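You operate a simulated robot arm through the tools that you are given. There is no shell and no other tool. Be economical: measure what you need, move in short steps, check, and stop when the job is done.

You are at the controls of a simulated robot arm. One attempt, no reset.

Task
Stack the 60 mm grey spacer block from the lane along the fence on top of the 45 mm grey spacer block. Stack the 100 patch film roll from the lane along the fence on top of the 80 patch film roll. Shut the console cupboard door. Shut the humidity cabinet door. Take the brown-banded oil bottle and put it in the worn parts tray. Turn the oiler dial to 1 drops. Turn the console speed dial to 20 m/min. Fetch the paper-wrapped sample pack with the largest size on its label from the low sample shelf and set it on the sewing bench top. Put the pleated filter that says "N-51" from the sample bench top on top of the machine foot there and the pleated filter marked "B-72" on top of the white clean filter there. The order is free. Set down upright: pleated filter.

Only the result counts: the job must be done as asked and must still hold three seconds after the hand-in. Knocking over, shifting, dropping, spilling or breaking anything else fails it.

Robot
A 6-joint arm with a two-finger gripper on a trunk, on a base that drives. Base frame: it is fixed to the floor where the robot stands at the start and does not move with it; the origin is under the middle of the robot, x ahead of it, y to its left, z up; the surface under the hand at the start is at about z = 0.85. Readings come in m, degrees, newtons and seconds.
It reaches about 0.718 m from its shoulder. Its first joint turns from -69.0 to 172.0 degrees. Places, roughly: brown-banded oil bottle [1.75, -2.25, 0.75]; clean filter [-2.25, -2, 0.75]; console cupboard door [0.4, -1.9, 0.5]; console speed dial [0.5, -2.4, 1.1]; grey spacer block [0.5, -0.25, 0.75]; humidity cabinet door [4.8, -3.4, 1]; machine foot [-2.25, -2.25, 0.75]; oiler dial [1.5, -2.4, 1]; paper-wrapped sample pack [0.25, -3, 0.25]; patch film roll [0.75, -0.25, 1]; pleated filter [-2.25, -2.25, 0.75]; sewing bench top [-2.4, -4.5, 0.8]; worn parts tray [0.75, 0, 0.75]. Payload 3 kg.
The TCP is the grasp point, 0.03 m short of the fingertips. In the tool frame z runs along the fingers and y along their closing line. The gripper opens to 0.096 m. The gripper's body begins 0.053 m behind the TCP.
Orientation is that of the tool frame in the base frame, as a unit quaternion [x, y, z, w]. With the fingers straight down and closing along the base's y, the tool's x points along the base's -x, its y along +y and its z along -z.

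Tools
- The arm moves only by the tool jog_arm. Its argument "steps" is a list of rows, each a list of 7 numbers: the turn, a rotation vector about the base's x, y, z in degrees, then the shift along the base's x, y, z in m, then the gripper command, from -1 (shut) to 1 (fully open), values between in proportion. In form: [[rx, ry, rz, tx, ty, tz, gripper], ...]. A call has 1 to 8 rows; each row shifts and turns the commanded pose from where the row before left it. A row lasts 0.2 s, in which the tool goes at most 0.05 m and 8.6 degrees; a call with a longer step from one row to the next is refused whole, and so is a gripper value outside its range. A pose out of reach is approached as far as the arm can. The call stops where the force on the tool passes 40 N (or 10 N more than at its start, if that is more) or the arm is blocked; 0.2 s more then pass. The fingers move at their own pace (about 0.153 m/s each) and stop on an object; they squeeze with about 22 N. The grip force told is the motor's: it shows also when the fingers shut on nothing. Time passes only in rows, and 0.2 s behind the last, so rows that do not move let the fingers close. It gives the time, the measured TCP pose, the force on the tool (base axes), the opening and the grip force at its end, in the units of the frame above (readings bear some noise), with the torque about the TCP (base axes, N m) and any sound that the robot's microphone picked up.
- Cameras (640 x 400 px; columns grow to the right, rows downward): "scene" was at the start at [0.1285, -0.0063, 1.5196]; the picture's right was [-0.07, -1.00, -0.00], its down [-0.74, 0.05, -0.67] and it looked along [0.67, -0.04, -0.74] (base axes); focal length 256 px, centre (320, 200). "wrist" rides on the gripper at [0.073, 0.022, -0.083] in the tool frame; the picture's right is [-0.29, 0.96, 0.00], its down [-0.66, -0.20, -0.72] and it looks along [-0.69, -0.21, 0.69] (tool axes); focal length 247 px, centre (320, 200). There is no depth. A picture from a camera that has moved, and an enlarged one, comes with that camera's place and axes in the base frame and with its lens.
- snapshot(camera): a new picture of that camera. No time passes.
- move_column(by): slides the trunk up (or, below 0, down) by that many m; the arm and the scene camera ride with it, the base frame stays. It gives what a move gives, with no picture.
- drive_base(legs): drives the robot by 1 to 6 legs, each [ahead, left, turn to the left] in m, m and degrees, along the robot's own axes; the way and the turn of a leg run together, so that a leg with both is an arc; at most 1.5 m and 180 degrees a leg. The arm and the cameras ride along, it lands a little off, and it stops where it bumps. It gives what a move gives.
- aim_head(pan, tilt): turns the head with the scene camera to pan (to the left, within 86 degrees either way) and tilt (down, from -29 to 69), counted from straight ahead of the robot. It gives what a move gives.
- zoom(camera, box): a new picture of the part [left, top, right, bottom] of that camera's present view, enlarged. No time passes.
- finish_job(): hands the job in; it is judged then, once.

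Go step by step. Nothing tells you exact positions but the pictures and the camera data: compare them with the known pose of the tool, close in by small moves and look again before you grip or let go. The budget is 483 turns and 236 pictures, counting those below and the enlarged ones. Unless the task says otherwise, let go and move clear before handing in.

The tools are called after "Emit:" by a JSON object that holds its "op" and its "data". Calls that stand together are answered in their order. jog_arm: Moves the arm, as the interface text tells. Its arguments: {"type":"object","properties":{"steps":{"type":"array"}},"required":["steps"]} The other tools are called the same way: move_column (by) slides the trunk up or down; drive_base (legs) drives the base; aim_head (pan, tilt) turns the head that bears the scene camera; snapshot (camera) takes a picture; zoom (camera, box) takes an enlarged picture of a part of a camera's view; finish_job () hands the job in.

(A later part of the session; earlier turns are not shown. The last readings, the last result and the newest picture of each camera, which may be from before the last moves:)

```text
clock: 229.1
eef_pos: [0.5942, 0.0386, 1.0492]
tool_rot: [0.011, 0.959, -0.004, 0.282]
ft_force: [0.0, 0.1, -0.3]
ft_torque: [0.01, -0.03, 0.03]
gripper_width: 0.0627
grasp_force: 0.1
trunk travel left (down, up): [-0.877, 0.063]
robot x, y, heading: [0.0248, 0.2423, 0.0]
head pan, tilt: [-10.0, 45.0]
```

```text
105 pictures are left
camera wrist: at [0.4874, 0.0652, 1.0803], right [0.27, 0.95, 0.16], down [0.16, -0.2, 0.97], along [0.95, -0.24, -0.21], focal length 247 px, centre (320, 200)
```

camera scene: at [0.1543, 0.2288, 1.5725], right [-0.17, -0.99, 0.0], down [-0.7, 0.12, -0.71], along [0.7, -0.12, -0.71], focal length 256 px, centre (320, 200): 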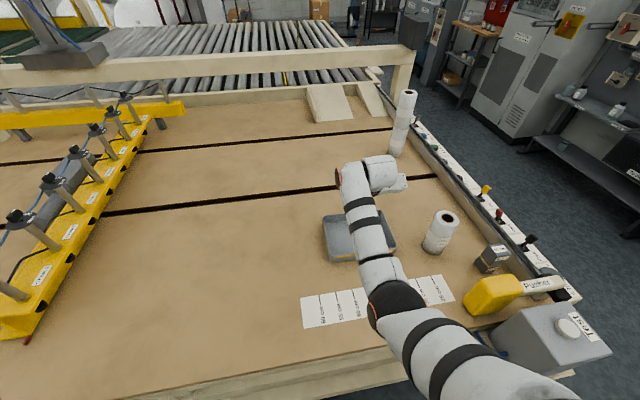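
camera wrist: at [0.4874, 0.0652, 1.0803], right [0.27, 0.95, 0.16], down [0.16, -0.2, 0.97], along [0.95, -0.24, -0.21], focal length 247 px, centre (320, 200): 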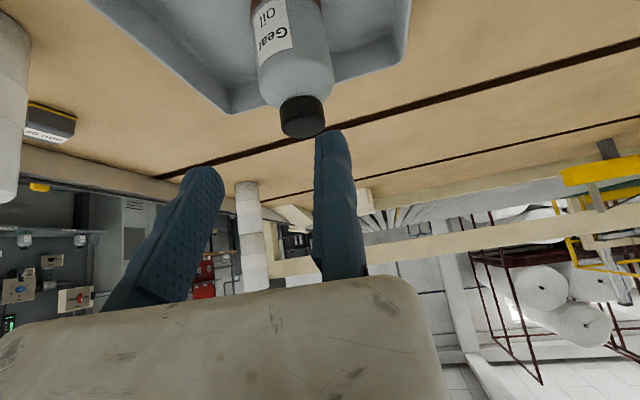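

The bottle stands in the tray. Next I go to the sample bench on the west side: back up, turn right, drive and look.

Emit:
{"op": "drive_base", "data": {"legs": [[-0.6, 0, 0], [0, 0, -90], [1.4, 0, 0], [0, 0, -60]]}}

Emit:
{"op": "aim_head", "data": {"pan": 0, "tilt": 20}}

Emit:
{"op": "snapshot", "data": {"camera": "scene"}}

```text
clock: 245.4
eef_pos: [-1.1915, -1.2245, 1.0504]
tool_rot: [0.935, 0.213, -0.276, 0.062]
ft_force: [-0.1, -0.1, 0.8]
ft_torque: [0.0, 0.0, -0.02]
gripper_width: 0.0627
grasp_force: 0.2
trunk travel left (down, up): [-0.877, 0.063]
robot x, y, heading: [-0.5881, -1.1488, -153.1]
head pan, tilt: [-10.0, 45.0]
```

```text
clock: 246.3
eef_pos: [-1.1916, -1.2246, 1.05]
tool_rot: [0.935, 0.213, -0.276, 0.062]
ft_force: [0.2, 0.2, -0.4]
ft_torque: [0.03, 0.0, -0.03]
gripper_width: 0.0623
grasp_force: 0.2
trunk travel left (down, up): [-0.877, 0.063]
robot x, y, heading: [-0.5939, -1.1476, -152.8]
head pan, tilt: [0.0, 20.0]
```

```text
104 pictures are left
camera scene: at [-0.7198, -1.2149, 1.551], right [-0.46, 0.89, 0.0], down [0.31, 0.16, -0.94], along [-0.84, -0.43, -0.34], focal length 256 px, centre (320, 200)
```

scene: 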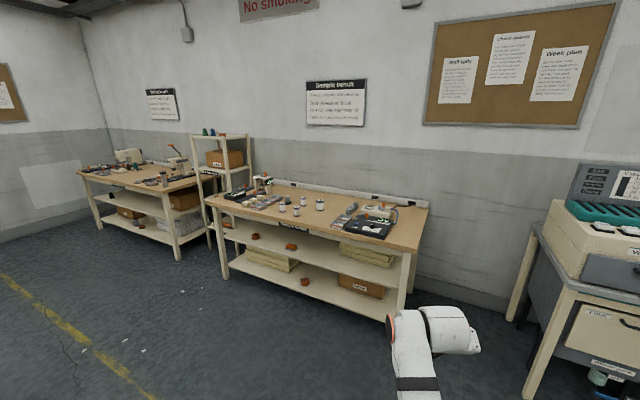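

Emit:
{"op": "drive_base", "data": {"legs": [[0, 0, -27.2], [0.65, 0, 0], [0, 0.9, 0]]}}

Emit:
{"op": "aim_head", "data": {"pan": 0, "tilt": 35}}

Emit:
{"op": "snapshot", "data": {"camera": "scene"}}

```text
clock: 255.6
eef_pos: [-1.8124, -1.82, 1.0511]
tool_rot: [0.959, -0.015, -0.283, -0.005]
ft_force: [-0.7, -0.6, -0.2]
ft_torque: [-0.01, 0.02, -0.03]
gripper_width: 0.0624
grasp_force: 0.0
trunk travel left (down, up): [-0.877, 0.063]
robot x, y, heading: [-1.247, -2.0352, 179.7]
head pan, tilt: [0.0, 20.0]
```

```text
clock: 256.4
eef_pos: [-1.8134, -1.8214, 1.05]
tool_rot: [0.959, -0.017, -0.282, -0.007]
ft_force: [-0.1, 0.6, 0.2]
ft_torque: [0.0, 0.01, 0.01]
gripper_width: 0.0623
grasp_force: 0.1
trunk travel left (down, up): [-0.877, 0.063]
robot x, y, heading: [-1.2442, -2.0308, 179.5]
head pan, tilt: [0.0, 35.0]
```

```text
103 pictures are left
camera scene: at [-1.3851, -2.0312, 1.5273], right [0.01, 1.0, 0.0], down [0.57, -0.01, -0.82], along [-0.82, 0.01, -0.57], focal length 256 px, centre (320, 200)
```

scene: 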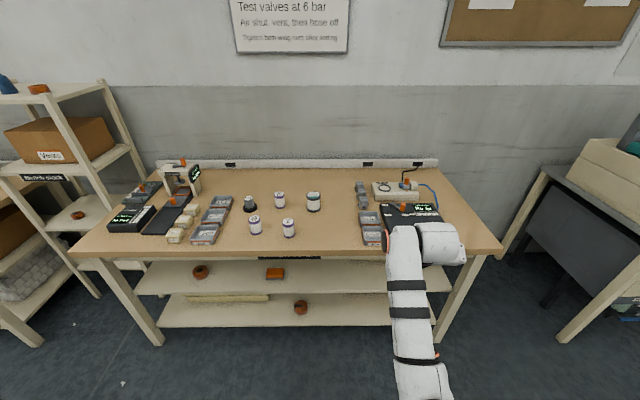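

Emit:
{"op": "zoom", "data": {"camera": "scene", "box": [220, 175, 340, 250]}}

Emit:
{"op": "zoom", "data": {"camera": "scene", "box": [100, 150, 460, 270]}}

```text
5.33 times, centred on (280, 212) of scene
camera zoom: at [-1.3851, -2.0312, 1.5273], right [0.01, 1.0, 0.0], down [0.57, -0.01, -0.82], along [-0.82, 0.01, -0.57], focal length 1363 px, centre (533, 133)
```

zoom: 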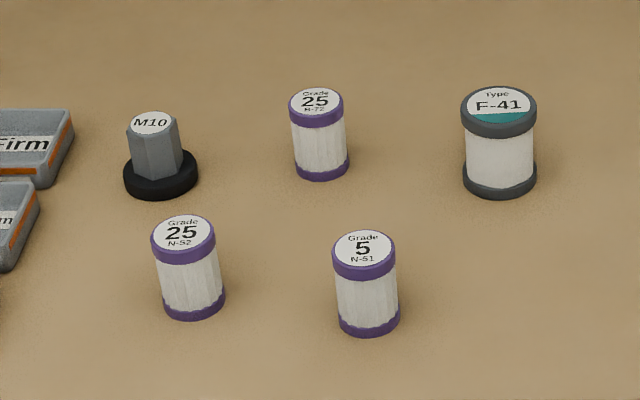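

```text
1.78 times, centred on (280, 210) of scene
camera zoom: at [-1.3851, -2.0312, 1.5273], right [0.01, 1.0, 0.0], down [0.57, -0.01, -0.82], along [-0.82, 0.01, -0.57], focal length 454 px, centre (391, 182)
```

zoom: 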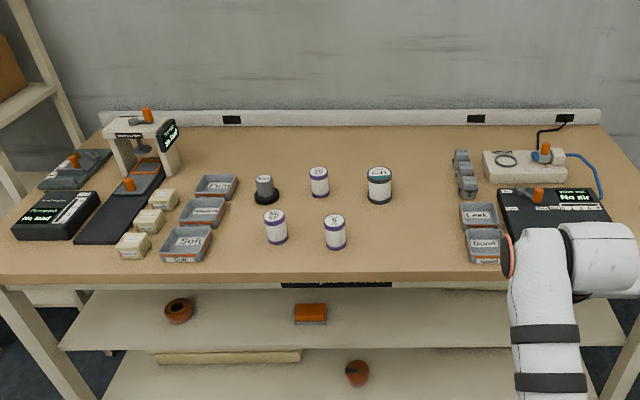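

Emit:
{"op": "zoom", "data": {"camera": "scene", "box": [264, 185, 296, 205]}}

Emit:
{"op": "zoom", "data": {"camera": "scene", "box": [244, 210, 300, 240]}}

```text
16.00 times, centred on (280, 195) of scene
camera zoom: at [-1.3851, -2.0312, 1.5273], right [0.01, 1.0, 0.0], down [0.57, -0.01, -0.82], along [-0.82, 0.01, -0.57], focal length 4088 px, centre (960, 280)
```

zoom: 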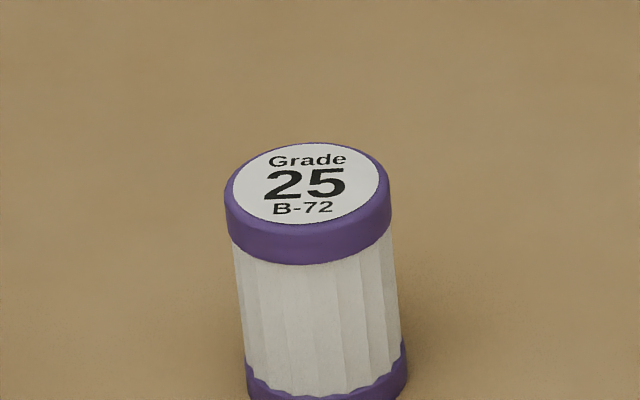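

```text
11.43 times, centred on (272, 225) of scene
camera zoom: at [-1.3851, -2.0312, 1.5273], right [0.01, 1.0, 0.0], down [0.57, -0.01, -0.82], along [-0.82, 0.01, -0.57], focal length 2920 px, centre (869, -86)
```

zoom: 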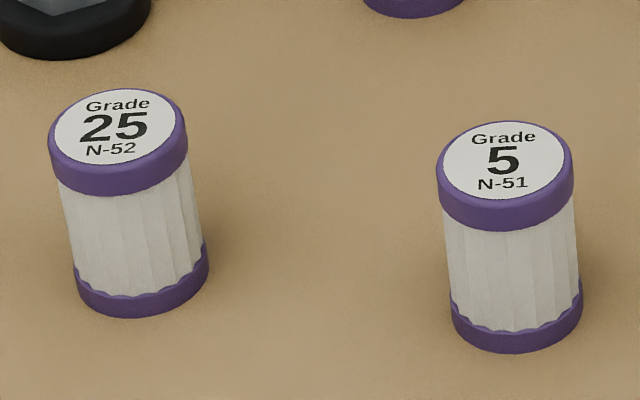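

The tops read: B-72 at the back middle, N-51 front right, F-41 is the clean filter and the M10 piece is the machine foot. I move over to N-51 first.

Emit:
{"op": "drive_base", "data": {"legs": [[0, 0.35, 0.5], [0.2, 0, 0]]}}

Emit:
{"op": "jog_arm", "data": {"steps": [[0, 0, 0, 0, 0, 0, 1], [0, 0, 0, 0, 0, 0, 1]]}}

Emit:
{"op": "snapshot", "data": {"camera": "wrist"}}

Emit:
{"op": "snapshot", "data": {"camera": "scene"}}

```text
clock: 259.8
eef_pos: [-2.0142, -2.1895, 1.0505]
tool_rot: [0.959, -0.004, -0.283, -0.002]
ft_force: [0.3, -0.4, -0.7]
ft_torque: [-0.02, 0.01, -0.01]
gripper_width: 0.0624
grasp_force: 0.1
trunk travel left (down, up): [-0.877, 0.063]
robot x, y, heading: [-1.4462, -2.3826, -179.4]
head pan, tilt: [0.0, 35.0]
```

```text
clock: 260.4
eef_pos: [-2.0142, -2.1894, 1.0504]
tool_rot: [0.959, -0.004, -0.283, -0.002]
ft_force: [0.0, 0.3, -0.6]
ft_torque: [0.02, -0.01, 0.03]
gripper_width: 0.0958
grasp_force: 0.0
trunk travel left (down, up): [-0.877, 0.063]
robot x, y, heading: [-1.4438, -2.382, -179.2]
head pan, tilt: [0.0, 35.0]
```

```text
98 pictures are left
camera wrist: at [-1.9093, -2.2114, 1.0803], right [-0.25, -0.95, 0.16], down [-0.16, 0.2, 0.97], along [-0.95, 0.22, -0.21], focal length 247 px, centre (320, 200)
```

wrist: 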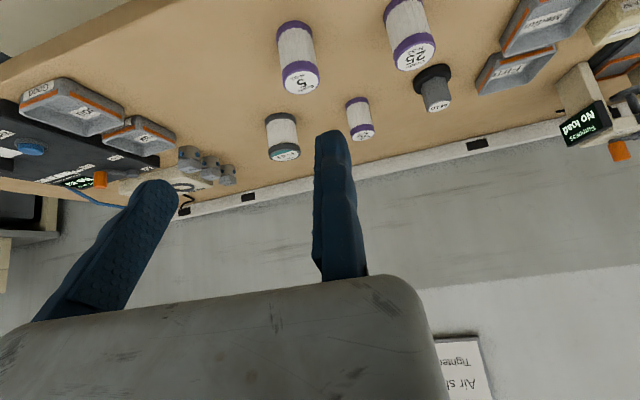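

```text
97 pictures are left
camera scene: at [-1.5821, -2.3876, 1.5272], right [-0.02, 1.0, 0.0], down [0.57, 0.01, -0.82], along [-0.82, -0.01, -0.57], focal length 256 px, centre (320, 200)
```

scene: 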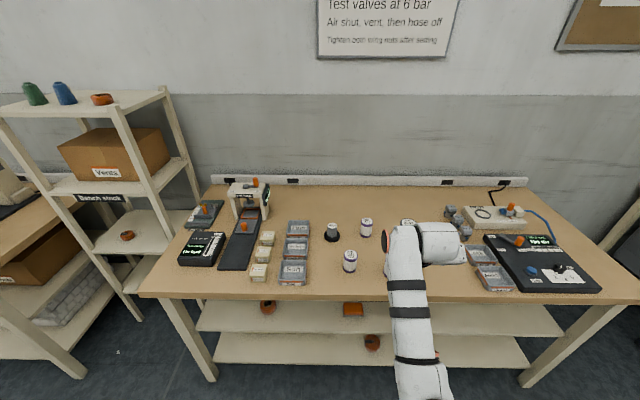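

N-51's top is at about (-2.177, -2.150, 0.873). I lower the hand in front of it and straddle it.

Emit:
{"op": "move_column", "data": {"by": -0.198}}

Emit:
{"op": "jog_arm", "data": {"steps": [[0, 0, 0, 0, 0.005, 0, 1], [0, 0, 0, 0, 0, 0, 1]]}}

Emit:
{"op": "drive_base", "data": {"legs": [[0.08, 0, 0]]}}

Emit:
{"op": "snapshot", "data": {"camera": "wrist"}}

```text
clock: 262.6
eef_pos: [-2.0137, -2.1883, 0.8516]
tool_rot: [0.959, -0.004, -0.283, -0.002]
ft_force: [0.1, 0.3, -0.2]
ft_torque: [-0.01, 0.01, -0.01]
gripper_width: 0.0961
grasp_force: 0.0
trunk travel left (down, up): [-0.679, 0.261]
robot x, y, heading: [-1.4431, -2.3868, -179.0]
head pan, tilt: [0.0, 35.0]
```

```text
clock: 263.2
eef_pos: [-2.0144, -2.1839, 0.8534]
tool_rot: [0.959, -0.005, -0.282, -0.003]
ft_force: [-0.3, 0.5, -0.2]
ft_torque: [0.0, -0.02, 0.01]
gripper_width: 0.096
grasp_force: 0.1
trunk travel left (down, up): [-0.679, 0.261]
robot x, y, heading: [-1.4437, -2.3855, -179.0]
head pan, tilt: [0.0, 35.0]
```

```text
clock: 264.2
eef_pos: [-2.0973, -2.1845, 0.8521]
tool_rot: [0.959, -0.005, -0.283, -0.004]
ft_force: [0.5, 0.2, 0.3]
ft_torque: [0.02, 0.0, 0.01]
gripper_width: 0.0961
grasp_force: 0.1
trunk travel left (down, up): [-0.679, 0.261]
robot x, y, heading: [-1.5232, -2.3833, -179.2]
head pan, tilt: [0.0, 35.0]
```

```text
96 pictures are left
camera wrist: at [-1.992, -2.2079, 0.8827], right [-0.26, -0.95, 0.16], down [-0.16, 0.2, 0.97], along [-0.95, 0.22, -0.21], focal length 247 px, centre (320, 200)
```

wrist: 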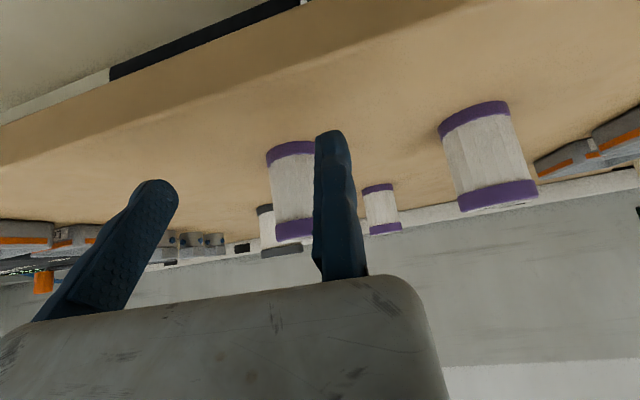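

Emit:
{"op": "drive_base", "data": {"legs": [[0.078, 0, 0]]}}

Emit:
{"op": "snapshot", "data": {"camera": "wrist"}}

```text
clock: 265.3
eef_pos: [-2.1764, -2.1859, 0.8508]
tool_rot: [0.959, -0.006, -0.283, -0.004]
ft_force: [-0.1, -0.5, -0.8]
ft_torque: [-0.06, 0.01, -0.01]
gripper_width: 0.0959
grasp_force: 0.0
trunk travel left (down, up): [-0.679, 0.261]
robot x, y, heading: [-1.6036, -2.3899, -179.3]
head pan, tilt: [0.0, 35.0]
```

```text
95 pictures are left
camera wrist: at [-2.0705, -2.2078, 0.8826], right [-0.26, -0.95, 0.16], down [-0.16, 0.2, 0.97], along [-0.95, 0.22, -0.21], focal length 247 px, centre (320, 200)
```

wrist: 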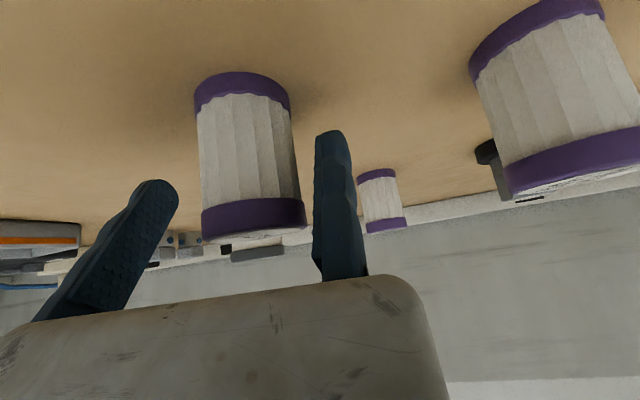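

Emit:
{"op": "jog_arm", "data": {"steps": [[0, 0, 0, 0, 0, 0, -1], [0, 0, 0, 0, 0, 0, -1], [0, 0, 0, 0, 0, 0, -1], [0, 0, 0, 0, 0, 0, -1]]}}

Emit:
{"op": "move_column", "data": {"by": 0.02}}

Emit:
{"op": "snapshot", "data": {"camera": "wrist"}}

```text
clock: 266.3
eef_pos: [-2.1753, -2.1852, 0.8526]
tool_rot: [0.959, -0.006, -0.283, -0.004]
ft_force: [-0.3, -0.3, -0.3]
ft_torque: [0.0, 0.01, -0.01]
gripper_width: 0.0471
grasp_force: 22.0
trunk travel left (down, up): [-0.679, 0.261]
robot x, y, heading: [-1.6078, -2.3866, -179.2]
head pan, tilt: [0.0, 35.0]
```

```text
clock: 267.0
eef_pos: [-2.1761, -2.1851, 0.8719]
tool_rot: [0.959, -0.006, -0.282, -0.003]
ft_force: [0.9, 0.2, -0.3]
ft_torque: [-0.01, 0.01, -0.01]
gripper_width: 0.0467
grasp_force: 21.9
trunk travel left (down, up): [-0.699, 0.241]
robot x, y, heading: [-1.6062, -2.3879, -179.4]
head pan, tilt: [0.0, 35.0]
```

```text
94 pictures are left
camera wrist: at [-2.0701, -2.2077, 0.9028], right [-0.26, -0.95, 0.16], down [-0.16, 0.2, 0.97], along [-0.95, 0.22, -0.21], focal length 247 px, centre (320, 200)
```

wrist: 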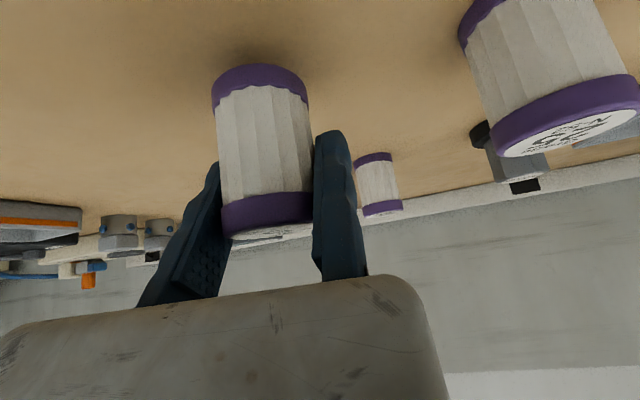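

Emit:
{"op": "move_column", "data": {"by": 0.09}}

Emit:
{"op": "snapshot", "data": {"camera": "wrist"}}

Emit:
{"op": "zoom", "data": {"camera": "scene", "box": [280, 200, 440, 300]}}

```text
clock: 268.2
eef_pos: [-2.1758, -2.1851, 0.9622]
tool_rot: [0.959, -0.005, -0.282, -0.002]
ft_force: [0.7, 0.0, -0.2]
ft_torque: [-0.03, -0.01, 0.01]
gripper_width: 0.0465
grasp_force: 21.8
trunk travel left (down, up): [-0.789, 0.151]
robot x, y, heading: [-1.6051, -2.3812, -179.2]
head pan, tilt: [0.0, 35.0]
```

```text
93 pictures are left
camera wrist: at [-2.0701, -2.2077, 0.9928], right [-0.26, -0.95, 0.16], down [-0.16, 0.2, 0.97], along [-0.95, 0.22, -0.21], focal length 247 px, centre (320, 200)
```

wrist: 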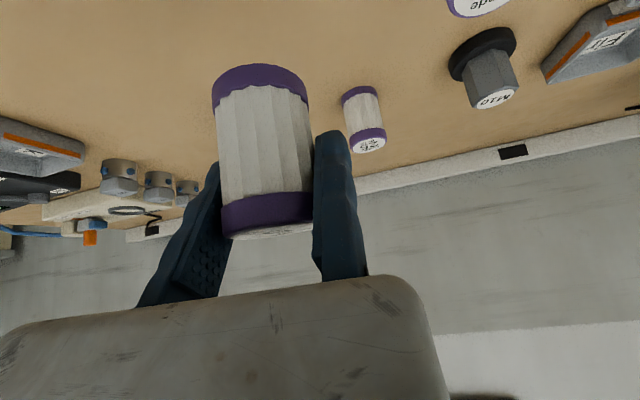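

```text
4.00 times, centred on (360, 250) of scene
camera zoom: at [-1.7428, -2.3895, 1.4392], right [-0.01, 1.0, 0.0], down [0.57, 0.01, -0.82], along [-0.82, -0.01, -0.57], focal length 1022 px, centre (160, 0)
```

zoom: 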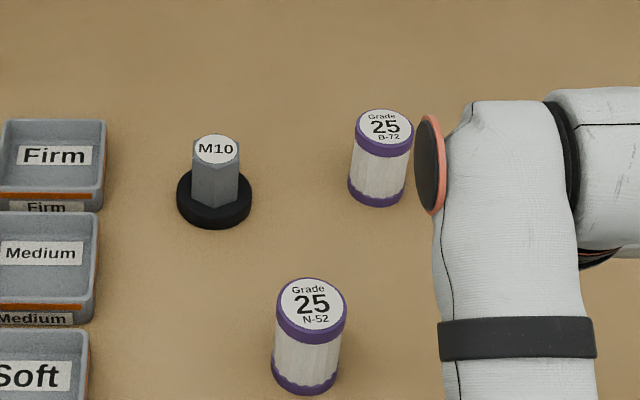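

N-51 is held. The machine foot's top is at (-2.356, -2.350, 0.865). I move over it.

Emit:
{"op": "drive_base", "data": {"legs": [[0, 0.188, 0], [0.13, 0, 0]]}}

Emit:
{"op": "snapshot", "data": {"camera": "wrist"}}

```text
clock: 270.6
eef_pos: [-2.3028, -2.3746, 0.9631]
tool_rot: [0.959, -0.003, -0.283, -0.002]
ft_force: [0.7, -0.7, -0.8]
ft_torque: [-0.03, -0.01, -0.03]
gripper_width: 0.0468
grasp_force: 21.9
trunk travel left (down, up): [-0.789, 0.151]
robot x, y, heading: [-1.731, -2.5697, -178.9]
head pan, tilt: [0.0, 35.0]
```

```text
91 pictures are left
camera wrist: at [-2.1977, -2.397, 0.9931], right [-0.25, -0.95, 0.16], down [-0.16, 0.2, 0.97], along [-0.95, 0.22, -0.2], focal length 247 px, centre (320, 200)
```

wrist: 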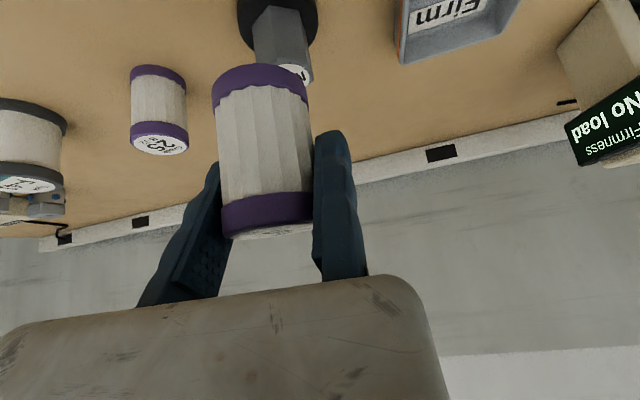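

Emit:
{"op": "jog_arm", "data": {"steps": [[0, 0, 0, -0.028, 0, 0, -1], [0, 0, 0, -0.026, 0.001, 0, -1], [0, 0, 0, 0, 0, 0, -1]]}}

Emit:
{"op": "snapshot", "data": {"camera": "wrist"}}

Emit:
{"op": "zoom", "data": {"camera": "scene", "box": [260, 180, 440, 300]}}

```text
clock: 271.4
eef_pos: [-2.3578, -2.3725, 0.9635]
tool_rot: [0.959, -0.002, -0.283, -0.001]
ft_force: [-0.2, 0.9, -0.7]
ft_torque: [0.01, 0.0, -0.02]
gripper_width: 0.0468
grasp_force: 22.0
trunk travel left (down, up): [-0.789, 0.151]
robot x, y, heading: [-1.7303, -2.5749, -179.2]
head pan, tilt: [0.0, 35.0]
```

```text
90 pictures are left
camera wrist: at [-2.2527, -2.3952, 0.9935], right [-0.25, -0.95, 0.16], down [-0.16, 0.2, 0.97], along [-0.95, 0.22, -0.2], focal length 247 px, centre (320, 200)
```

wrist: 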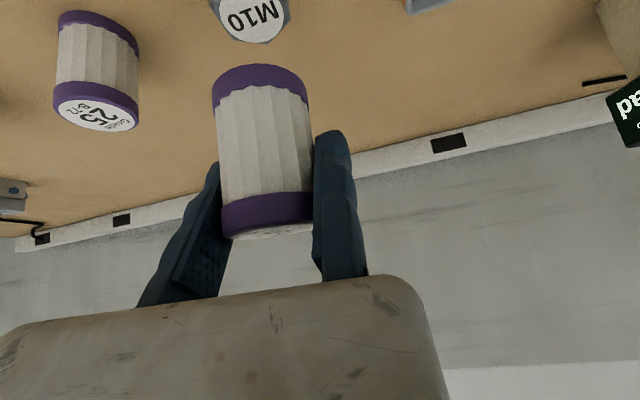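

```text
3.33 times, centred on (350, 240) of scene
camera zoom: at [-1.869, -2.577, 1.4393], right [-0.02, 1.0, 0.0], down [0.57, 0.01, -0.82], along [-0.82, -0.02, -0.57], focal length 852 px, centre (220, 67)
```

zoom: 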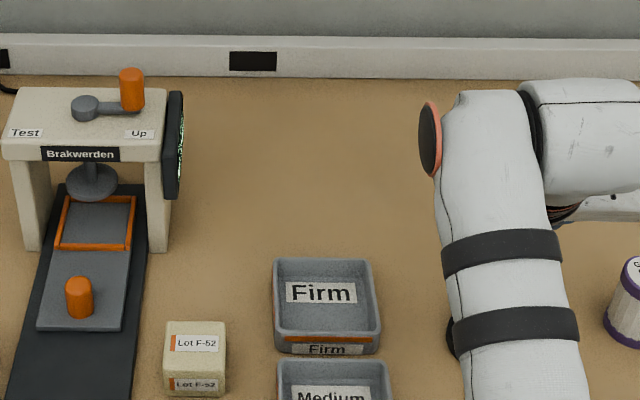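

Emit:
{"op": "move_column", "data": {"by": -0.034}}

Emit:
{"op": "jog_arm", "data": {"steps": [[0, 0, 0, 0.002, -0.001, -0.002, -1], [0, 0, 0, 0, 0, -0.002, -1], [0, 0, 0, 0, 0, 0, -1]]}}

Emit:
{"op": "jog_arm", "data": {"steps": [[0, 0, 0, 0, 0, -0.002, -1], [0, 0, 0, 0, 0, 0, -1]]}}

Emit:
{"op": "jog_arm", "data": {"steps": [[0, 0, 0, 0, 0, -0.002, -1], [0, 0, 0, 0, 0, 0, -1]]}}

```text
clock: 272.2
eef_pos: [-2.3581, -2.3731, 0.9287]
tool_rot: [0.959, -0.003, -0.282, -0.003]
ft_force: [-0.4, -0.8, -1.4]
ft_torque: [0.0, 0.02, 0.01]
gripper_width: 0.0466
grasp_force: 22.0
trunk travel left (down, up): [-0.755, 0.185]
robot x, y, heading: [-1.7333, -2.5759, -179.2]
head pan, tilt: [0.0, 35.0]
```

```text
clock: 273.0
eef_pos: [-2.3552, -2.373, 0.9254]
tool_rot: [0.959, -0.002, -0.282, -0.001]
ft_force: [-0.8, -0.6, 0.4]
ft_torque: [-0.02, 0.03, -0.03]
gripper_width: 0.0467
grasp_force: 22.4
trunk travel left (down, up): [-0.755, 0.185]
robot x, y, heading: [-1.7323, -2.5725, -179.1]
head pan, tilt: [0.0, 35.0]
```

```text
clock: 273.6
eef_pos: [-2.3567, -2.3741, 0.9235]
tool_rot: [0.96, -0.003, -0.281, -0.002]
ft_force: [0.3, -0.3, -0.3]
ft_torque: [0.01, 0.0, 0.01]
gripper_width: 0.0468
grasp_force: 21.9
trunk travel left (down, up): [-0.755, 0.185]
robot x, y, heading: [-1.733, -2.5763, -178.8]
head pan, tilt: [0.0, 35.0]
```

```text
clock: 274.2
eef_pos: [-2.3557, -2.3751, 0.9209]
tool_rot: [0.959, -0.003, -0.282, -0.002]
ft_force: [0.4, 0.8, -0.9]
ft_torque: [0.0, 0.0, -0.01]
gripper_width: 0.0466
grasp_force: 22.3
trunk travel left (down, up): [-0.755, 0.185]
robot x, y, heading: [-1.7318, -2.5763, -178.8]
head pan, tilt: [0.0, 35.0]
```

Emit:
{"op": "jog_arm", "data": {"steps": [[0, 0, 0, 0, 0, -0.002, -1], [0, 0, 0, 0, 0, 0, -1]]}}

Emit:
{"op": "jog_arm", "data": {"steps": [[0, 0, 0, 0, 0, -0.002, -1], [0, 0, 0, 0, 0, 0, -1]]}}

Emit:
{"op": "snapshot", "data": {"camera": "wrist"}}

```text
clock: 274.8
eef_pos: [-2.3561, -2.3748, 0.9193]
tool_rot: [0.959, -0.003, -0.282, -0.002]
ft_force: [-0.3, -0.3, -1.5]
ft_torque: [0.05, 0.02, 0.01]
gripper_width: 0.0468
grasp_force: 22.6
trunk travel left (down, up): [-0.755, 0.185]
robot x, y, heading: [-1.733, -2.5709, -178.9]
head pan, tilt: [0.0, 35.0]
```

```text
clock: 275.4
eef_pos: [-2.3562, -2.3736, 0.9166]
tool_rot: [0.959, -0.003, -0.283, -0.002]
ft_force: [-0.3, 0.9, -1.2]
ft_torque: [-0.02, 0.01, -0.01]
gripper_width: 0.0465
grasp_force: 22.6
trunk travel left (down, up): [-0.755, 0.185]
robot x, y, heading: [-1.7328, -2.5769, -178.8]
head pan, tilt: [0.0, 35.0]
```

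```text
88 pictures are left
camera wrist: at [-2.2504, -2.3967, 0.9467], right [-0.25, -0.95, 0.16], down [-0.16, 0.2, 0.97], along [-0.95, 0.22, -0.21], focal length 247 px, centre (320, 200)
```

wrist: 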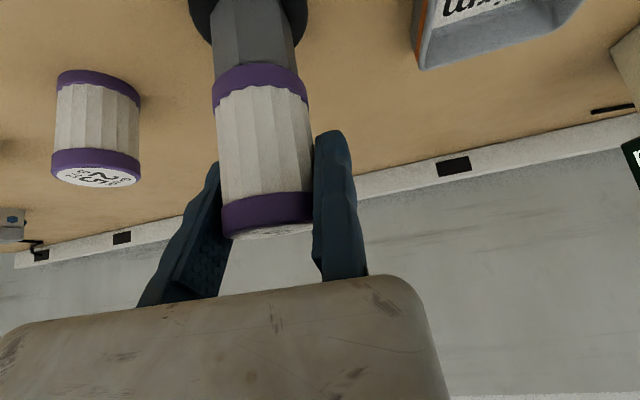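

Emit:
{"op": "jog_arm", "data": {"steps": [[0, 0, 0, 0, 0.003, -0.002, -1], [0, 0, 0, 0, 0, -0.002, -1], [0, 0, 0, 0, 0, 0, -1]]}}

Emit:
{"op": "jog_arm", "data": {"steps": [[0, 0, 0, 0, 0, -0.002, -1], [0, 0, 0, 0, 0, 0, -1]]}}

Emit:
{"op": "jog_arm", "data": {"steps": [[0, 0, 0, 0, 0, -0.002, -1], [0, 0, 0, 0, 0, 0, -1]]}}

```text
clock: 276.2
eef_pos: [-2.3568, -2.3713, 0.9141]
tool_rot: [0.959, -0.002, -0.284, -0.002]
ft_force: [-1.5, -1.3, 7.3]
ft_torque: [0.1, 0.08, 0.04]
gripper_width: 0.0466
grasp_force: 21.9
trunk travel left (down, up): [-0.755, 0.185]
robot x, y, heading: [-1.7309, -2.5755, -178.8]
head pan, tilt: [0.0, 35.0]
```

```text
clock: 276.8
eef_pos: [-2.3549, -2.3713, 0.9151]
tool_rot: [0.958, -0.002, -0.286, -0.003]
ft_force: [-5.3, -0.5, 14.7]
ft_torque: [0.28, 0.28, 0.06]
gripper_width: 0.0469
grasp_force: 21.4
trunk travel left (down, up): [-0.755, 0.185]
robot x, y, heading: [-1.731, -2.5739, -178.8]
head pan, tilt: [0.0, 35.0]
```

```text
clock: 277.4
eef_pos: [-2.3538, -2.3709, 0.9102]
tool_rot: [0.959, -0.003, -0.285, -0.004]
ft_force: [-1.6, 0.3, 17.7]
ft_torque: [0.35, 0.07, -0.02]
gripper_width: 0.0468
grasp_force: 22.3
trunk travel left (down, up): [-0.755, 0.185]
robot x, y, heading: [-1.7328, -2.5686, -179.1]
head pan, tilt: [0.0, 35.0]
```

Emit:
{"op": "jog_arm", "data": {"steps": [[0, 0, 0, 0, 0, 0.003, -1], [0, 0, 0, 0, 0, 0, 0.5], [0, 0, 0, 0, 0, 0, 0.5], [0, 0, 0, 0, -0.006, 0, 0.5], [0, 0, 0, 0.01, 0, 0.015, 0.5], [0, 0, 0, 0.02, 0, 0.025, 0.5], [0, 0, 0, 0.02, 0, 0.025, 0.5], [0, 0, 0, 0, 0, 0, 0.5]]}}

Emit:
{"op": "snapshot", "data": {"camera": "wrist"}}

```text
clock: 279.2
eef_pos: [-2.3055, -2.3759, 0.9756]
tool_rot: [0.959, -0.003, -0.283, -0.003]
ft_force: [-0.4, -0.4, 0.1]
ft_torque: [0.0, -0.01, -0.03]
gripper_width: 0.0722
grasp_force: 0.0
trunk travel left (down, up): [-0.755, 0.185]
robot x, y, heading: [-1.729, -2.5708, -179.1]
head pan, tilt: [0.0, 35.0]
```

```text
87 pictures are left
camera wrist: at [-2.1993, -2.3986, 1.0062], right [-0.25, -0.95, 0.16], down [-0.16, 0.2, 0.97], along [-0.95, 0.22, -0.21], focal length 247 px, centre (320, 200)
```

wrist: 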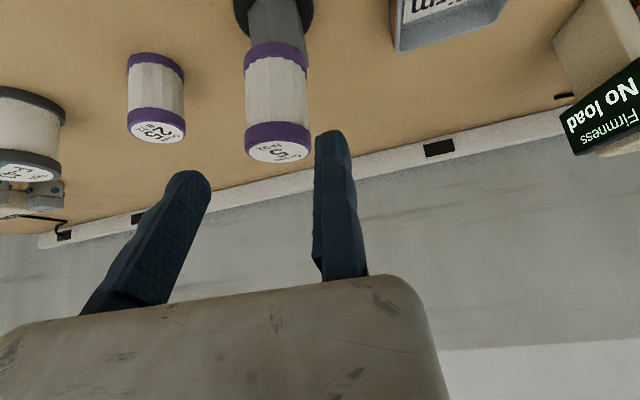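

N-51 stands on the machine foot. B-72 is at about (-2.378, -2.211); I go above it and come straight down.

Emit:
{"op": "move_column", "data": {"by": 0.03}}

Emit:
{"op": "drive_base", "data": {"legs": [[-0.05, 0, 0], [0, -0.133, -0.5], [0.116, 0, 0]]}}

Emit:
{"op": "jog_arm", "data": {"steps": [[0, 0, 0, 0, 0, 0, 1], [0, 0, 0, 0, 0, 0, 1]]}}

Emit:
{"op": "snapshot", "data": {"camera": "wrist"}}

```text
clock: 280.0
eef_pos: [-2.3042, -2.3762, 1.0054]
tool_rot: [0.96, -0.003, -0.282, -0.002]
ft_force: [0.4, -0.1, 0.5]
ft_torque: [-0.01, -0.01, -0.03]
gripper_width: 0.0721
grasp_force: 0.0
trunk travel left (down, up): [-0.785, 0.155]
robot x, y, heading: [-1.7279, -2.5767, -179.0]
head pan, tilt: [0.0, 35.0]
```

```text
clock: 282.6
eef_pos: [-2.3674, -2.238, 1.0056]
tool_rot: [0.959, -0.008, -0.283, -0.004]
ft_force: [-0.3, 0.5, 0.9]
ft_torque: [0.0, 0.03, 0.0]
gripper_width: 0.0717
grasp_force: 0.0
trunk travel left (down, up): [-0.785, 0.155]
robot x, y, heading: [-1.7967, -2.4388, -179.6]
head pan, tilt: [0.0, 35.0]
```

```text
clock: 283.2
eef_pos: [-2.3679, -2.239, 1.0061]
tool_rot: [0.959, -0.007, -0.282, -0.003]
ft_force: [-0.5, -0.7, -0.5]
ft_torque: [0.02, 0.04, -0.02]
gripper_width: 0.096
grasp_force: 0.0
trunk travel left (down, up): [-0.785, 0.155]
robot x, y, heading: [-1.7976, -2.4379, -179.6]
head pan, tilt: [0.0, 35.0]
```

```text
86 pictures are left
camera wrist: at [-2.2633, -2.2612, 1.0362], right [-0.26, -0.95, 0.16], down [-0.16, 0.2, 0.97], along [-0.95, 0.23, -0.21], focal length 247 px, centre (320, 200)
```

wrist: 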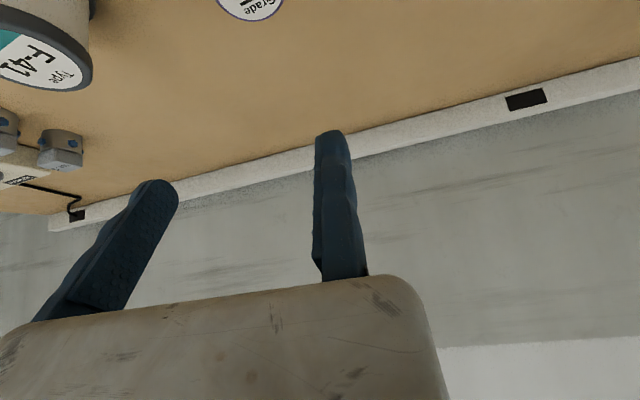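

Emit:
{"op": "move_column", "data": {"by": -0.1}}

Emit:
{"op": "snapshot", "data": {"camera": "wrist"}}

```text
clock: 284.5
eef_pos: [-2.3679, -2.2366, 0.9055]
tool_rot: [0.959, -0.009, -0.283, -0.004]
ft_force: [-0.4, 0.6, 0.4]
ft_torque: [-0.01, 0.02, -0.01]
gripper_width: 0.096
grasp_force: 0.1
trunk travel left (down, up): [-0.685, 0.255]
robot x, y, heading: [-1.7962, -2.4414, -179.5]
head pan, tilt: [0.0, 35.0]
```

```text
85 pictures are left
camera wrist: at [-2.2628, -2.2613, 0.9365], right [-0.26, -0.95, 0.16], down [-0.16, 0.2, 0.97], along [-0.95, 0.23, -0.2], focal length 247 px, centre (320, 200)
```

wrist: 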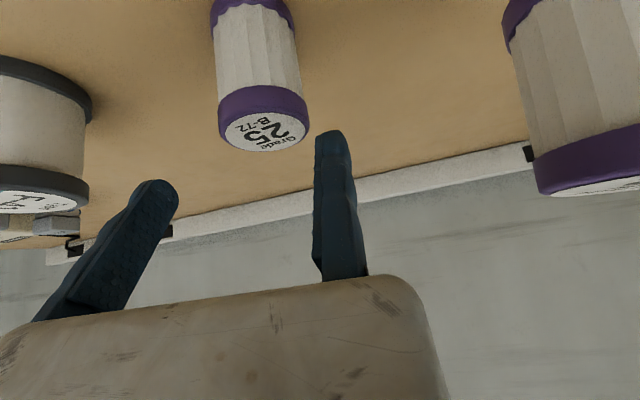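

Emit:
{"op": "move_column", "data": {"by": -0.042}}

Emit:
{"op": "snapshot", "data": {"camera": "wrist"}}

```text
clock: 285.4
eef_pos: [-2.3674, -2.2374, 0.8641]
tool_rot: [0.959, -0.008, -0.283, -0.004]
ft_force: [0.1, 0.2, 0.2]
ft_torque: [0.01, -0.01, 0.03]
gripper_width: 0.0958
grasp_force: 0.2
trunk travel left (down, up): [-0.643, 0.297]
robot x, y, heading: [-1.7976, -2.4428, -179.4]
head pan, tilt: [0.0, 35.0]
```

```text
84 pictures are left
camera wrist: at [-2.2628, -2.2613, 0.8944], right [-0.26, -0.95, 0.16], down [-0.16, 0.2, 0.97], along [-0.95, 0.23, -0.2], focal length 247 px, centre (320, 200)
```

wrist: 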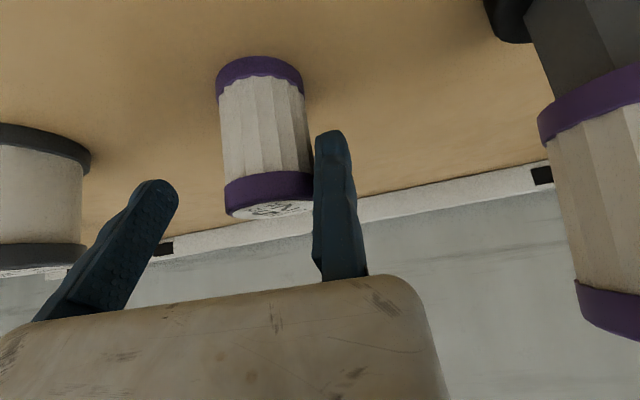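

Emit:
{"op": "jog_arm", "data": {"steps": [[0, 0, 0, -0.008, 0, -0.002, 1], [0, 0, 0, 0, 0, 0, 1], [0, 0, 0, 0, 0, 0, -1], [0, 0, 0, 0, 0, 0, -1], [0, 0, 0, 0, 0, 0, -1], [0, 0, 0, 0, 0, 0, -1]]}}

Emit:
{"op": "move_column", "data": {"by": 0.14}}

Emit:
{"op": "snapshot", "data": {"camera": "wrist"}}

Emit:
{"op": "snapshot", "data": {"camera": "scene"}}

```text
clock: 286.8
eef_pos: [-2.3757, -2.2372, 0.8625]
tool_rot: [0.959, -0.009, -0.282, -0.004]
ft_force: [-0.7, 1.4, 1.6]
ft_torque: [0.0, 0.05, 0.01]
gripper_width: 0.0465
grasp_force: 22.5
trunk travel left (down, up): [-0.643, 0.297]
robot x, y, heading: [-1.7969, -2.4415, -179.4]
head pan, tilt: [0.0, 35.0]
```

```text
clock: 288.4
eef_pos: [-2.3758, -2.2381, 1.0019]
tool_rot: [0.959, -0.007, -0.282, -0.003]
ft_force: [0.0, 0.9, -0.5]
ft_torque: [-0.04, 0.0, 0.0]
gripper_width: 0.0471
grasp_force: 21.8
trunk travel left (down, up): [-0.783, 0.157]
robot x, y, heading: [-1.7962, -2.4397, -179.7]
head pan, tilt: [0.0, 35.0]
```

```text
83 pictures are left
camera wrist: at [-2.2708, -2.2612, 1.0324], right [-0.26, -0.95, 0.16], down [-0.16, 0.2, 0.97], along [-0.95, 0.23, -0.21], focal length 247 px, centre (320, 200)
```

wrist: 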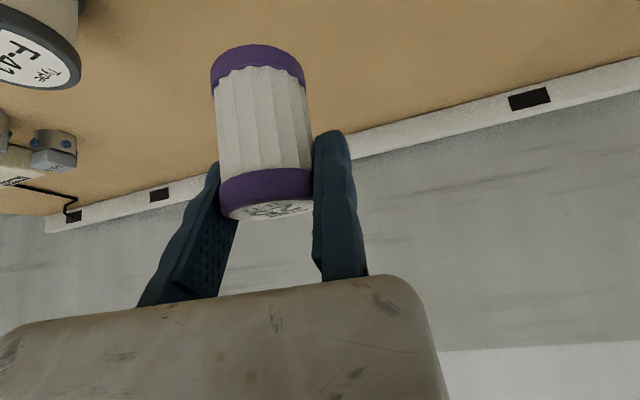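

```text
82 pictures are left
camera scene: at [-1.9355, -2.4429, 1.4331], right [-0.01, 1.0, 0.0], down [0.57, 0.01, -0.82], along [-0.82, -0.01, -0.57], focal length 256 px, centre (320, 200)
```

scene: 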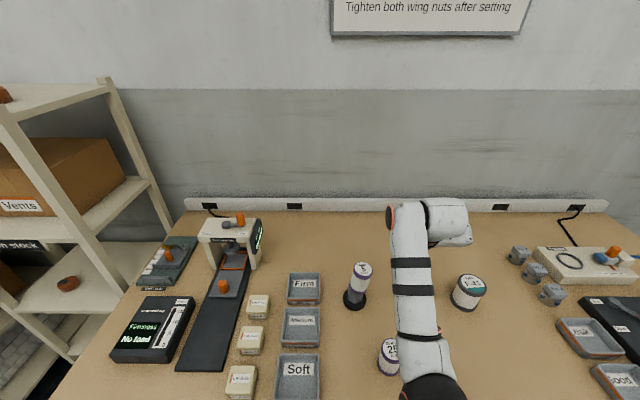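

B-72 is held. Now over to the clean filter F-41 near (-2.356, -2.055).

Emit:
{"op": "drive_base", "data": {"legs": [[-0.05, 0, 0], [0, -0.15, 0]]}}

Emit:
{"op": "snapshot", "data": {"camera": "wrist"}}

Emit:
{"op": "snapshot", "data": {"camera": "scene"}}

```text
clock: 290.4
eef_pos: [-2.326, -2.0814, 1.0031]
tool_rot: [0.959, -0.01, -0.283, -0.005]
ft_force: [0.3, 0.3, -1.5]
ft_torque: [-0.03, 0.0, -0.03]
gripper_width: 0.0469
grasp_force: 22.2
trunk travel left (down, up): [-0.783, 0.157]
robot x, y, heading: [-1.7458, -2.2882, -179.9]
head pan, tilt: [0.0, 35.0]
```

```text
81 pictures are left
camera wrist: at [-2.2211, -2.1059, 1.0324], right [-0.27, -0.95, 0.16], down [-0.16, 0.2, 0.97], along [-0.95, 0.23, -0.21], focal length 247 px, centre (320, 200)
```

wrist: 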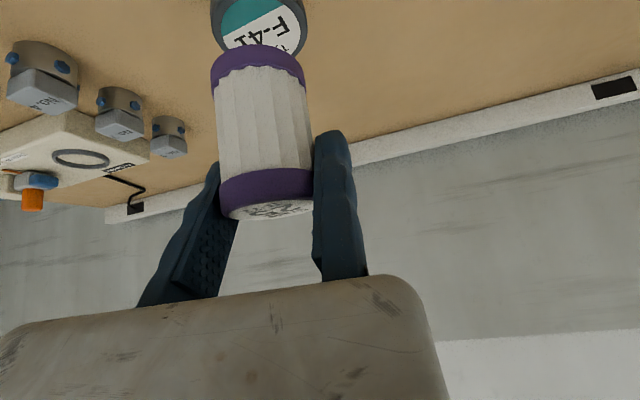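

```text
80 pictures are left
camera scene: at [-1.8866, -2.289, 1.4332], right [-0.01, 1.0, 0.0], down [0.57, 0.0, -0.82], along [-0.82, 0.0, -0.57], focal length 256 px, centre (320, 200)
```

scene: 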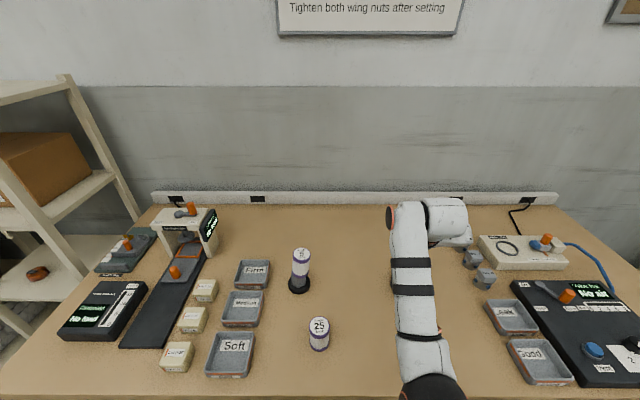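

Emit:
{"op": "jog_arm", "data": {"steps": [[0, 0, 0, -0.024, 0.004, 0, -1], [0, 0, 0, 0, 0, 0, -1]]}}

Emit:
{"op": "move_column", "data": {"by": -0.03}}

Emit:
{"op": "snapshot", "data": {"camera": "wrist"}}

```text
clock: 290.9
eef_pos: [-2.3483, -2.0774, 1.0015]
tool_rot: [0.959, -0.01, -0.282, -0.004]
ft_force: [-0.6, 0.4, -0.4]
ft_torque: [-0.03, -0.02, 0.01]
gripper_width: 0.0467
grasp_force: 22.2
trunk travel left (down, up): [-0.783, 0.157]
robot x, y, heading: [-1.7483, -2.2857, -179.7]
head pan, tilt: [0.0, 35.0]
```

```text
clock: 291.7
eef_pos: [-2.3486, -2.0781, 0.9711]
tool_rot: [0.959, -0.01, -0.282, -0.004]
ft_force: [0.5, 0.6, -0.1]
ft_torque: [-0.02, 0.03, -0.03]
gripper_width: 0.0467
grasp_force: 21.8
trunk travel left (down, up): [-0.753, 0.187]
robot x, y, heading: [-1.7496, -2.2871, -179.8]
head pan, tilt: [0.0, 35.0]
```

```text
79 pictures are left
camera wrist: at [-2.2434, -2.1019, 1.0015], right [-0.27, -0.95, 0.16], down [-0.16, 0.2, 0.97], along [-0.95, 0.23, -0.2], focal length 247 px, centre (320, 200)
```

wrist: 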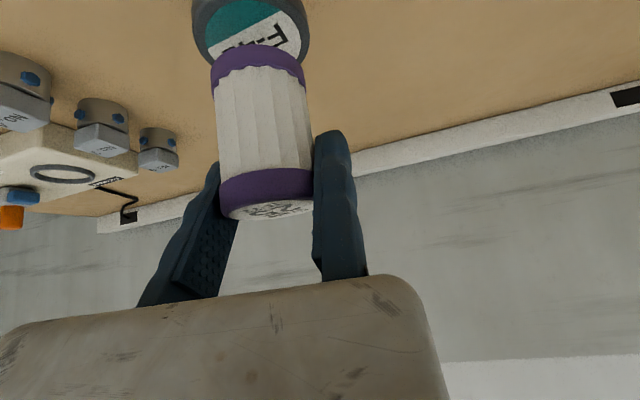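

Emit:
{"op": "move_column", "data": {"by": -0.016}}

Emit:
{"op": "jog_arm", "data": {"steps": [[0, 0, 0, 0.001, 0, -0.002, -1], [0, 0, 0, 0, 0, -0.002, -1], [0, 0, 0, 0, 0, 0, -1]]}}

Emit:
{"op": "jog_arm", "data": {"steps": [[0, 0, 0, 0, 0, -0.002, -1], [0, 0, 0, 0, 0, -0.002, -1], [0, 0, 0, 0, 0, 0, -1]]}}

Emit:
{"op": "snapshot", "data": {"camera": "wrist"}}

```text
clock: 292.3
eef_pos: [-2.3478, -2.0784, 0.9551]
tool_rot: [0.959, -0.01, -0.283, -0.003]
ft_force: [-0.1, 0.4, -1.0]
ft_torque: [-0.04, 0.03, 0.0]
gripper_width: 0.0467
grasp_force: 23.0
trunk travel left (down, up): [-0.737, 0.203]
robot x, y, heading: [-1.7454, -2.2877, -179.7]
head pan, tilt: [0.0, 35.0]
```

```text
clock: 293.1
eef_pos: [-2.3481, -2.077, 0.9499]
tool_rot: [0.959, -0.009, -0.283, -0.004]
ft_force: [0.3, 0.9, 0.2]
ft_torque: [-0.04, -0.05, 0.03]
gripper_width: 0.0469
grasp_force: 22.1
trunk travel left (down, up): [-0.737, 0.203]
robot x, y, heading: [-1.7487, -2.2866, -179.7]
head pan, tilt: [0.0, 35.0]
```

```text
clock: 293.9
eef_pos: [-2.3471, -2.0789, 0.9472]
tool_rot: [0.959, -0.01, -0.283, -0.004]
ft_force: [0.3, 0.4, -0.9]
ft_torque: [-0.06, 0.0, 0.0]
gripper_width: 0.0467
grasp_force: 21.9
trunk travel left (down, up): [-0.737, 0.203]
robot x, y, heading: [-1.7485, -2.2862, -179.8]
head pan, tilt: [0.0, 35.0]
```

```text
78 pictures are left
camera wrist: at [-2.2423, -2.1026, 0.977], right [-0.27, -0.95, 0.16], down [-0.16, 0.2, 0.97], along [-0.95, 0.23, -0.21], focal length 247 px, centre (320, 200)
```

wrist: 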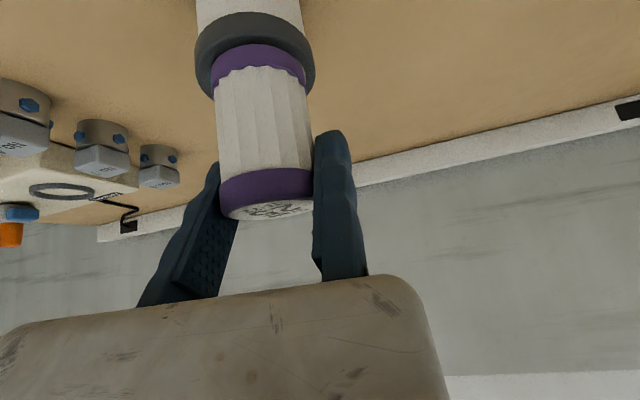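

Well aligned. I lower a few more millimetres until contact.

Emit:
{"op": "jog_arm", "data": {"steps": [[0, 0, 0, 0, 0, -0.002, -1], [0, 0, 0, 0, 0, -0.002, -1], [0, 0, 0, 0, 0, 0, -1]]}}

Emit:
{"op": "jog_arm", "data": {"steps": [[0, 0, 0, 0, 0, -0.002, -1], [0, 0, 0, 0, 0, -0.002, -1], [0, 0, 0, 0, 0, 0, -1]]}}

```text
clock: 294.7
eef_pos: [-2.3477, -2.0785, 0.9422]
tool_rot: [0.959, -0.01, -0.282, -0.004]
ft_force: [1.2, -0.6, -0.7]
ft_torque: [-0.03, -0.02, 0.01]
gripper_width: 0.0467
grasp_force: 22.0
trunk travel left (down, up): [-0.737, 0.203]
robot x, y, heading: [-1.7457, -2.2855, -179.6]
head pan, tilt: [0.0, 35.0]
```

```text
clock: 295.5
eef_pos: [-2.3471, -2.0769, 0.9397]
tool_rot: [0.959, -0.01, -0.284, -0.004]
ft_force: [-2.1, 0.5, 7.2]
ft_torque: [0.07, 0.06, -0.01]
gripper_width: 0.0464
grasp_force: 22.6
trunk travel left (down, up): [-0.737, 0.203]
robot x, y, heading: [-1.7486, -2.2886, -179.5]
head pan, tilt: [0.0, 35.0]
```

Emit:
{"op": "jog_arm", "data": {"steps": [[0, 0, 0, 0, 0, 0, 0.5], [0, 0, 0, 0, 0, 0, 0.5], [0, 0, 0, 0, -0.006, 0, 0.5], [0, 0, 0, 0.01, 0, 0.015, 0.5], [0, 0, 0, 0.02, 0, 0.025, 0.5], [0, 0, 0, 0.02, 0, 0.025, 0.5], [0, 0, 0, 0, 0, 0, 0.5]]}}

Emit:
{"op": "snapshot", "data": {"camera": "wrist"}}

```text
clock: 297.1
eef_pos: [-2.2976, -2.0863, 1.0027]
tool_rot: [0.959, -0.009, -0.283, -0.004]
ft_force: [-1.0, -0.8, -0.9]
ft_torque: [-0.02, 0.01, 0.05]
gripper_width: 0.0722
grasp_force: 0.1
trunk travel left (down, up): [-0.737, 0.203]
robot x, y, heading: [-1.7486, -2.2883, -179.5]
head pan, tilt: [0.0, 35.0]
```

```text
77 pictures are left
camera wrist: at [-2.1927, -2.1096, 1.033], right [-0.27, -0.95, 0.16], down [-0.16, 0.2, 0.97], along [-0.95, 0.23, -0.21], focal length 247 px, centre (320, 200)
```

wrist: 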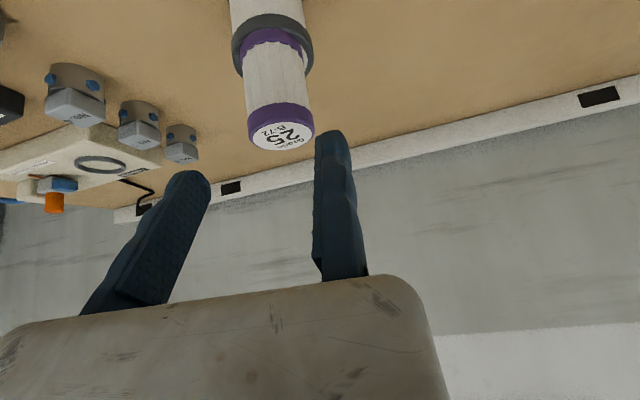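

Both filters are in place. Now I look for the low sample shelf; I back off and turn to the east/south.

Emit:
{"op": "drive_base", "data": {"legs": [[-0.65, 0, 0], [0, 0, 90]]}}

Emit:
{"op": "aim_head", "data": {"pan": 40, "tilt": 25}}

Emit:
{"op": "snapshot", "data": {"camera": "scene"}}

```text
clock: 304.6
eef_pos: [-1.3016, -2.8288, 1.0034]
tool_rot: [0.693, 0.663, -0.205, 0.194]
ft_force: [0.0, 0.1, 0.1]
ft_torque: [-0.02, 0.01, 0.0]
gripper_width: 0.0718
grasp_force: 0.1
trunk travel left (down, up): [-0.737, 0.203]
robot x, y, heading: [-1.0901, -2.2847, -91.1]
head pan, tilt: [0.0, 35.0]
```

```text
clock: 305.6
eef_pos: [-1.3021, -2.8296, 1.002]
tool_rot: [0.693, 0.663, -0.205, 0.195]
ft_force: [-0.3, 0.3, 0.6]
ft_torque: [-0.04, 0.02, 0.02]
gripper_width: 0.0722
grasp_force: 0.1
trunk travel left (down, up): [-0.737, 0.203]
robot x, y, heading: [-1.0914, -2.2845, -91.1]
head pan, tilt: [40.0, 25.0]
```

```text
76 pictures are left
camera scene: at [-1.0319, -2.4066, 1.403], right [-0.78, -0.63, 0.0], down [-0.27, 0.33, -0.91], along [0.57, -0.71, -0.42], focal length 256 px, centre (320, 200)
```

scene: 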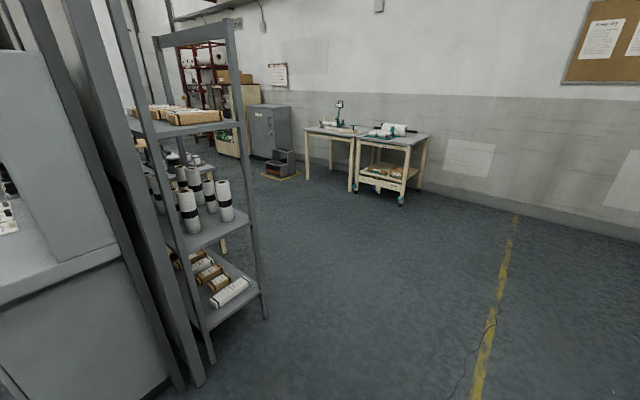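

Emit:
{"op": "zoom", "data": {"camera": "scene", "box": [130, 80, 270, 330]}}

Emit:
{"op": "zoom", "data": {"camera": "scene", "box": [165, 235, 270, 315]}}

```text
1.60 times, centred on (200, 205) of scene
camera zoom: at [-1.0319, -2.4066, 1.403], right [-0.78, -0.63, 0.0], down [-0.27, 0.33, -0.91], along [0.57, -0.71, -0.42], focal length 409 px, centre (512, 192)
```

zoom: 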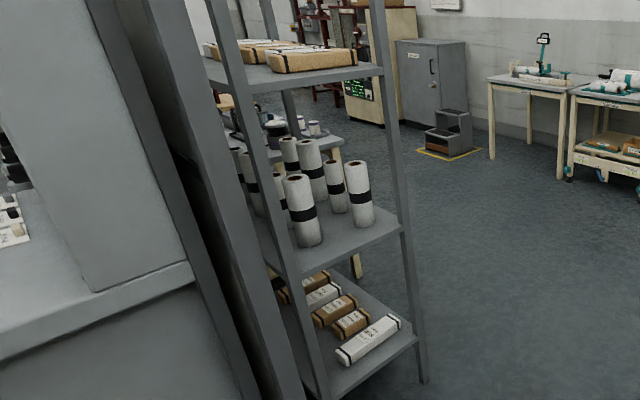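

```text
5.00 times, centred on (218, 275) of scene
camera zoom: at [-1.0319, -2.4066, 1.403], right [-0.78, -0.63, 0.0], down [-0.27, 0.33, -0.91], along [0.57, -0.71, -0.42], focal length 1278 px, centre (832, -175)
```

zoom: 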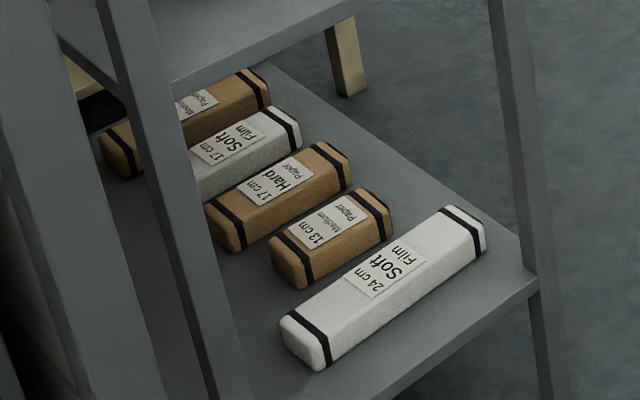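

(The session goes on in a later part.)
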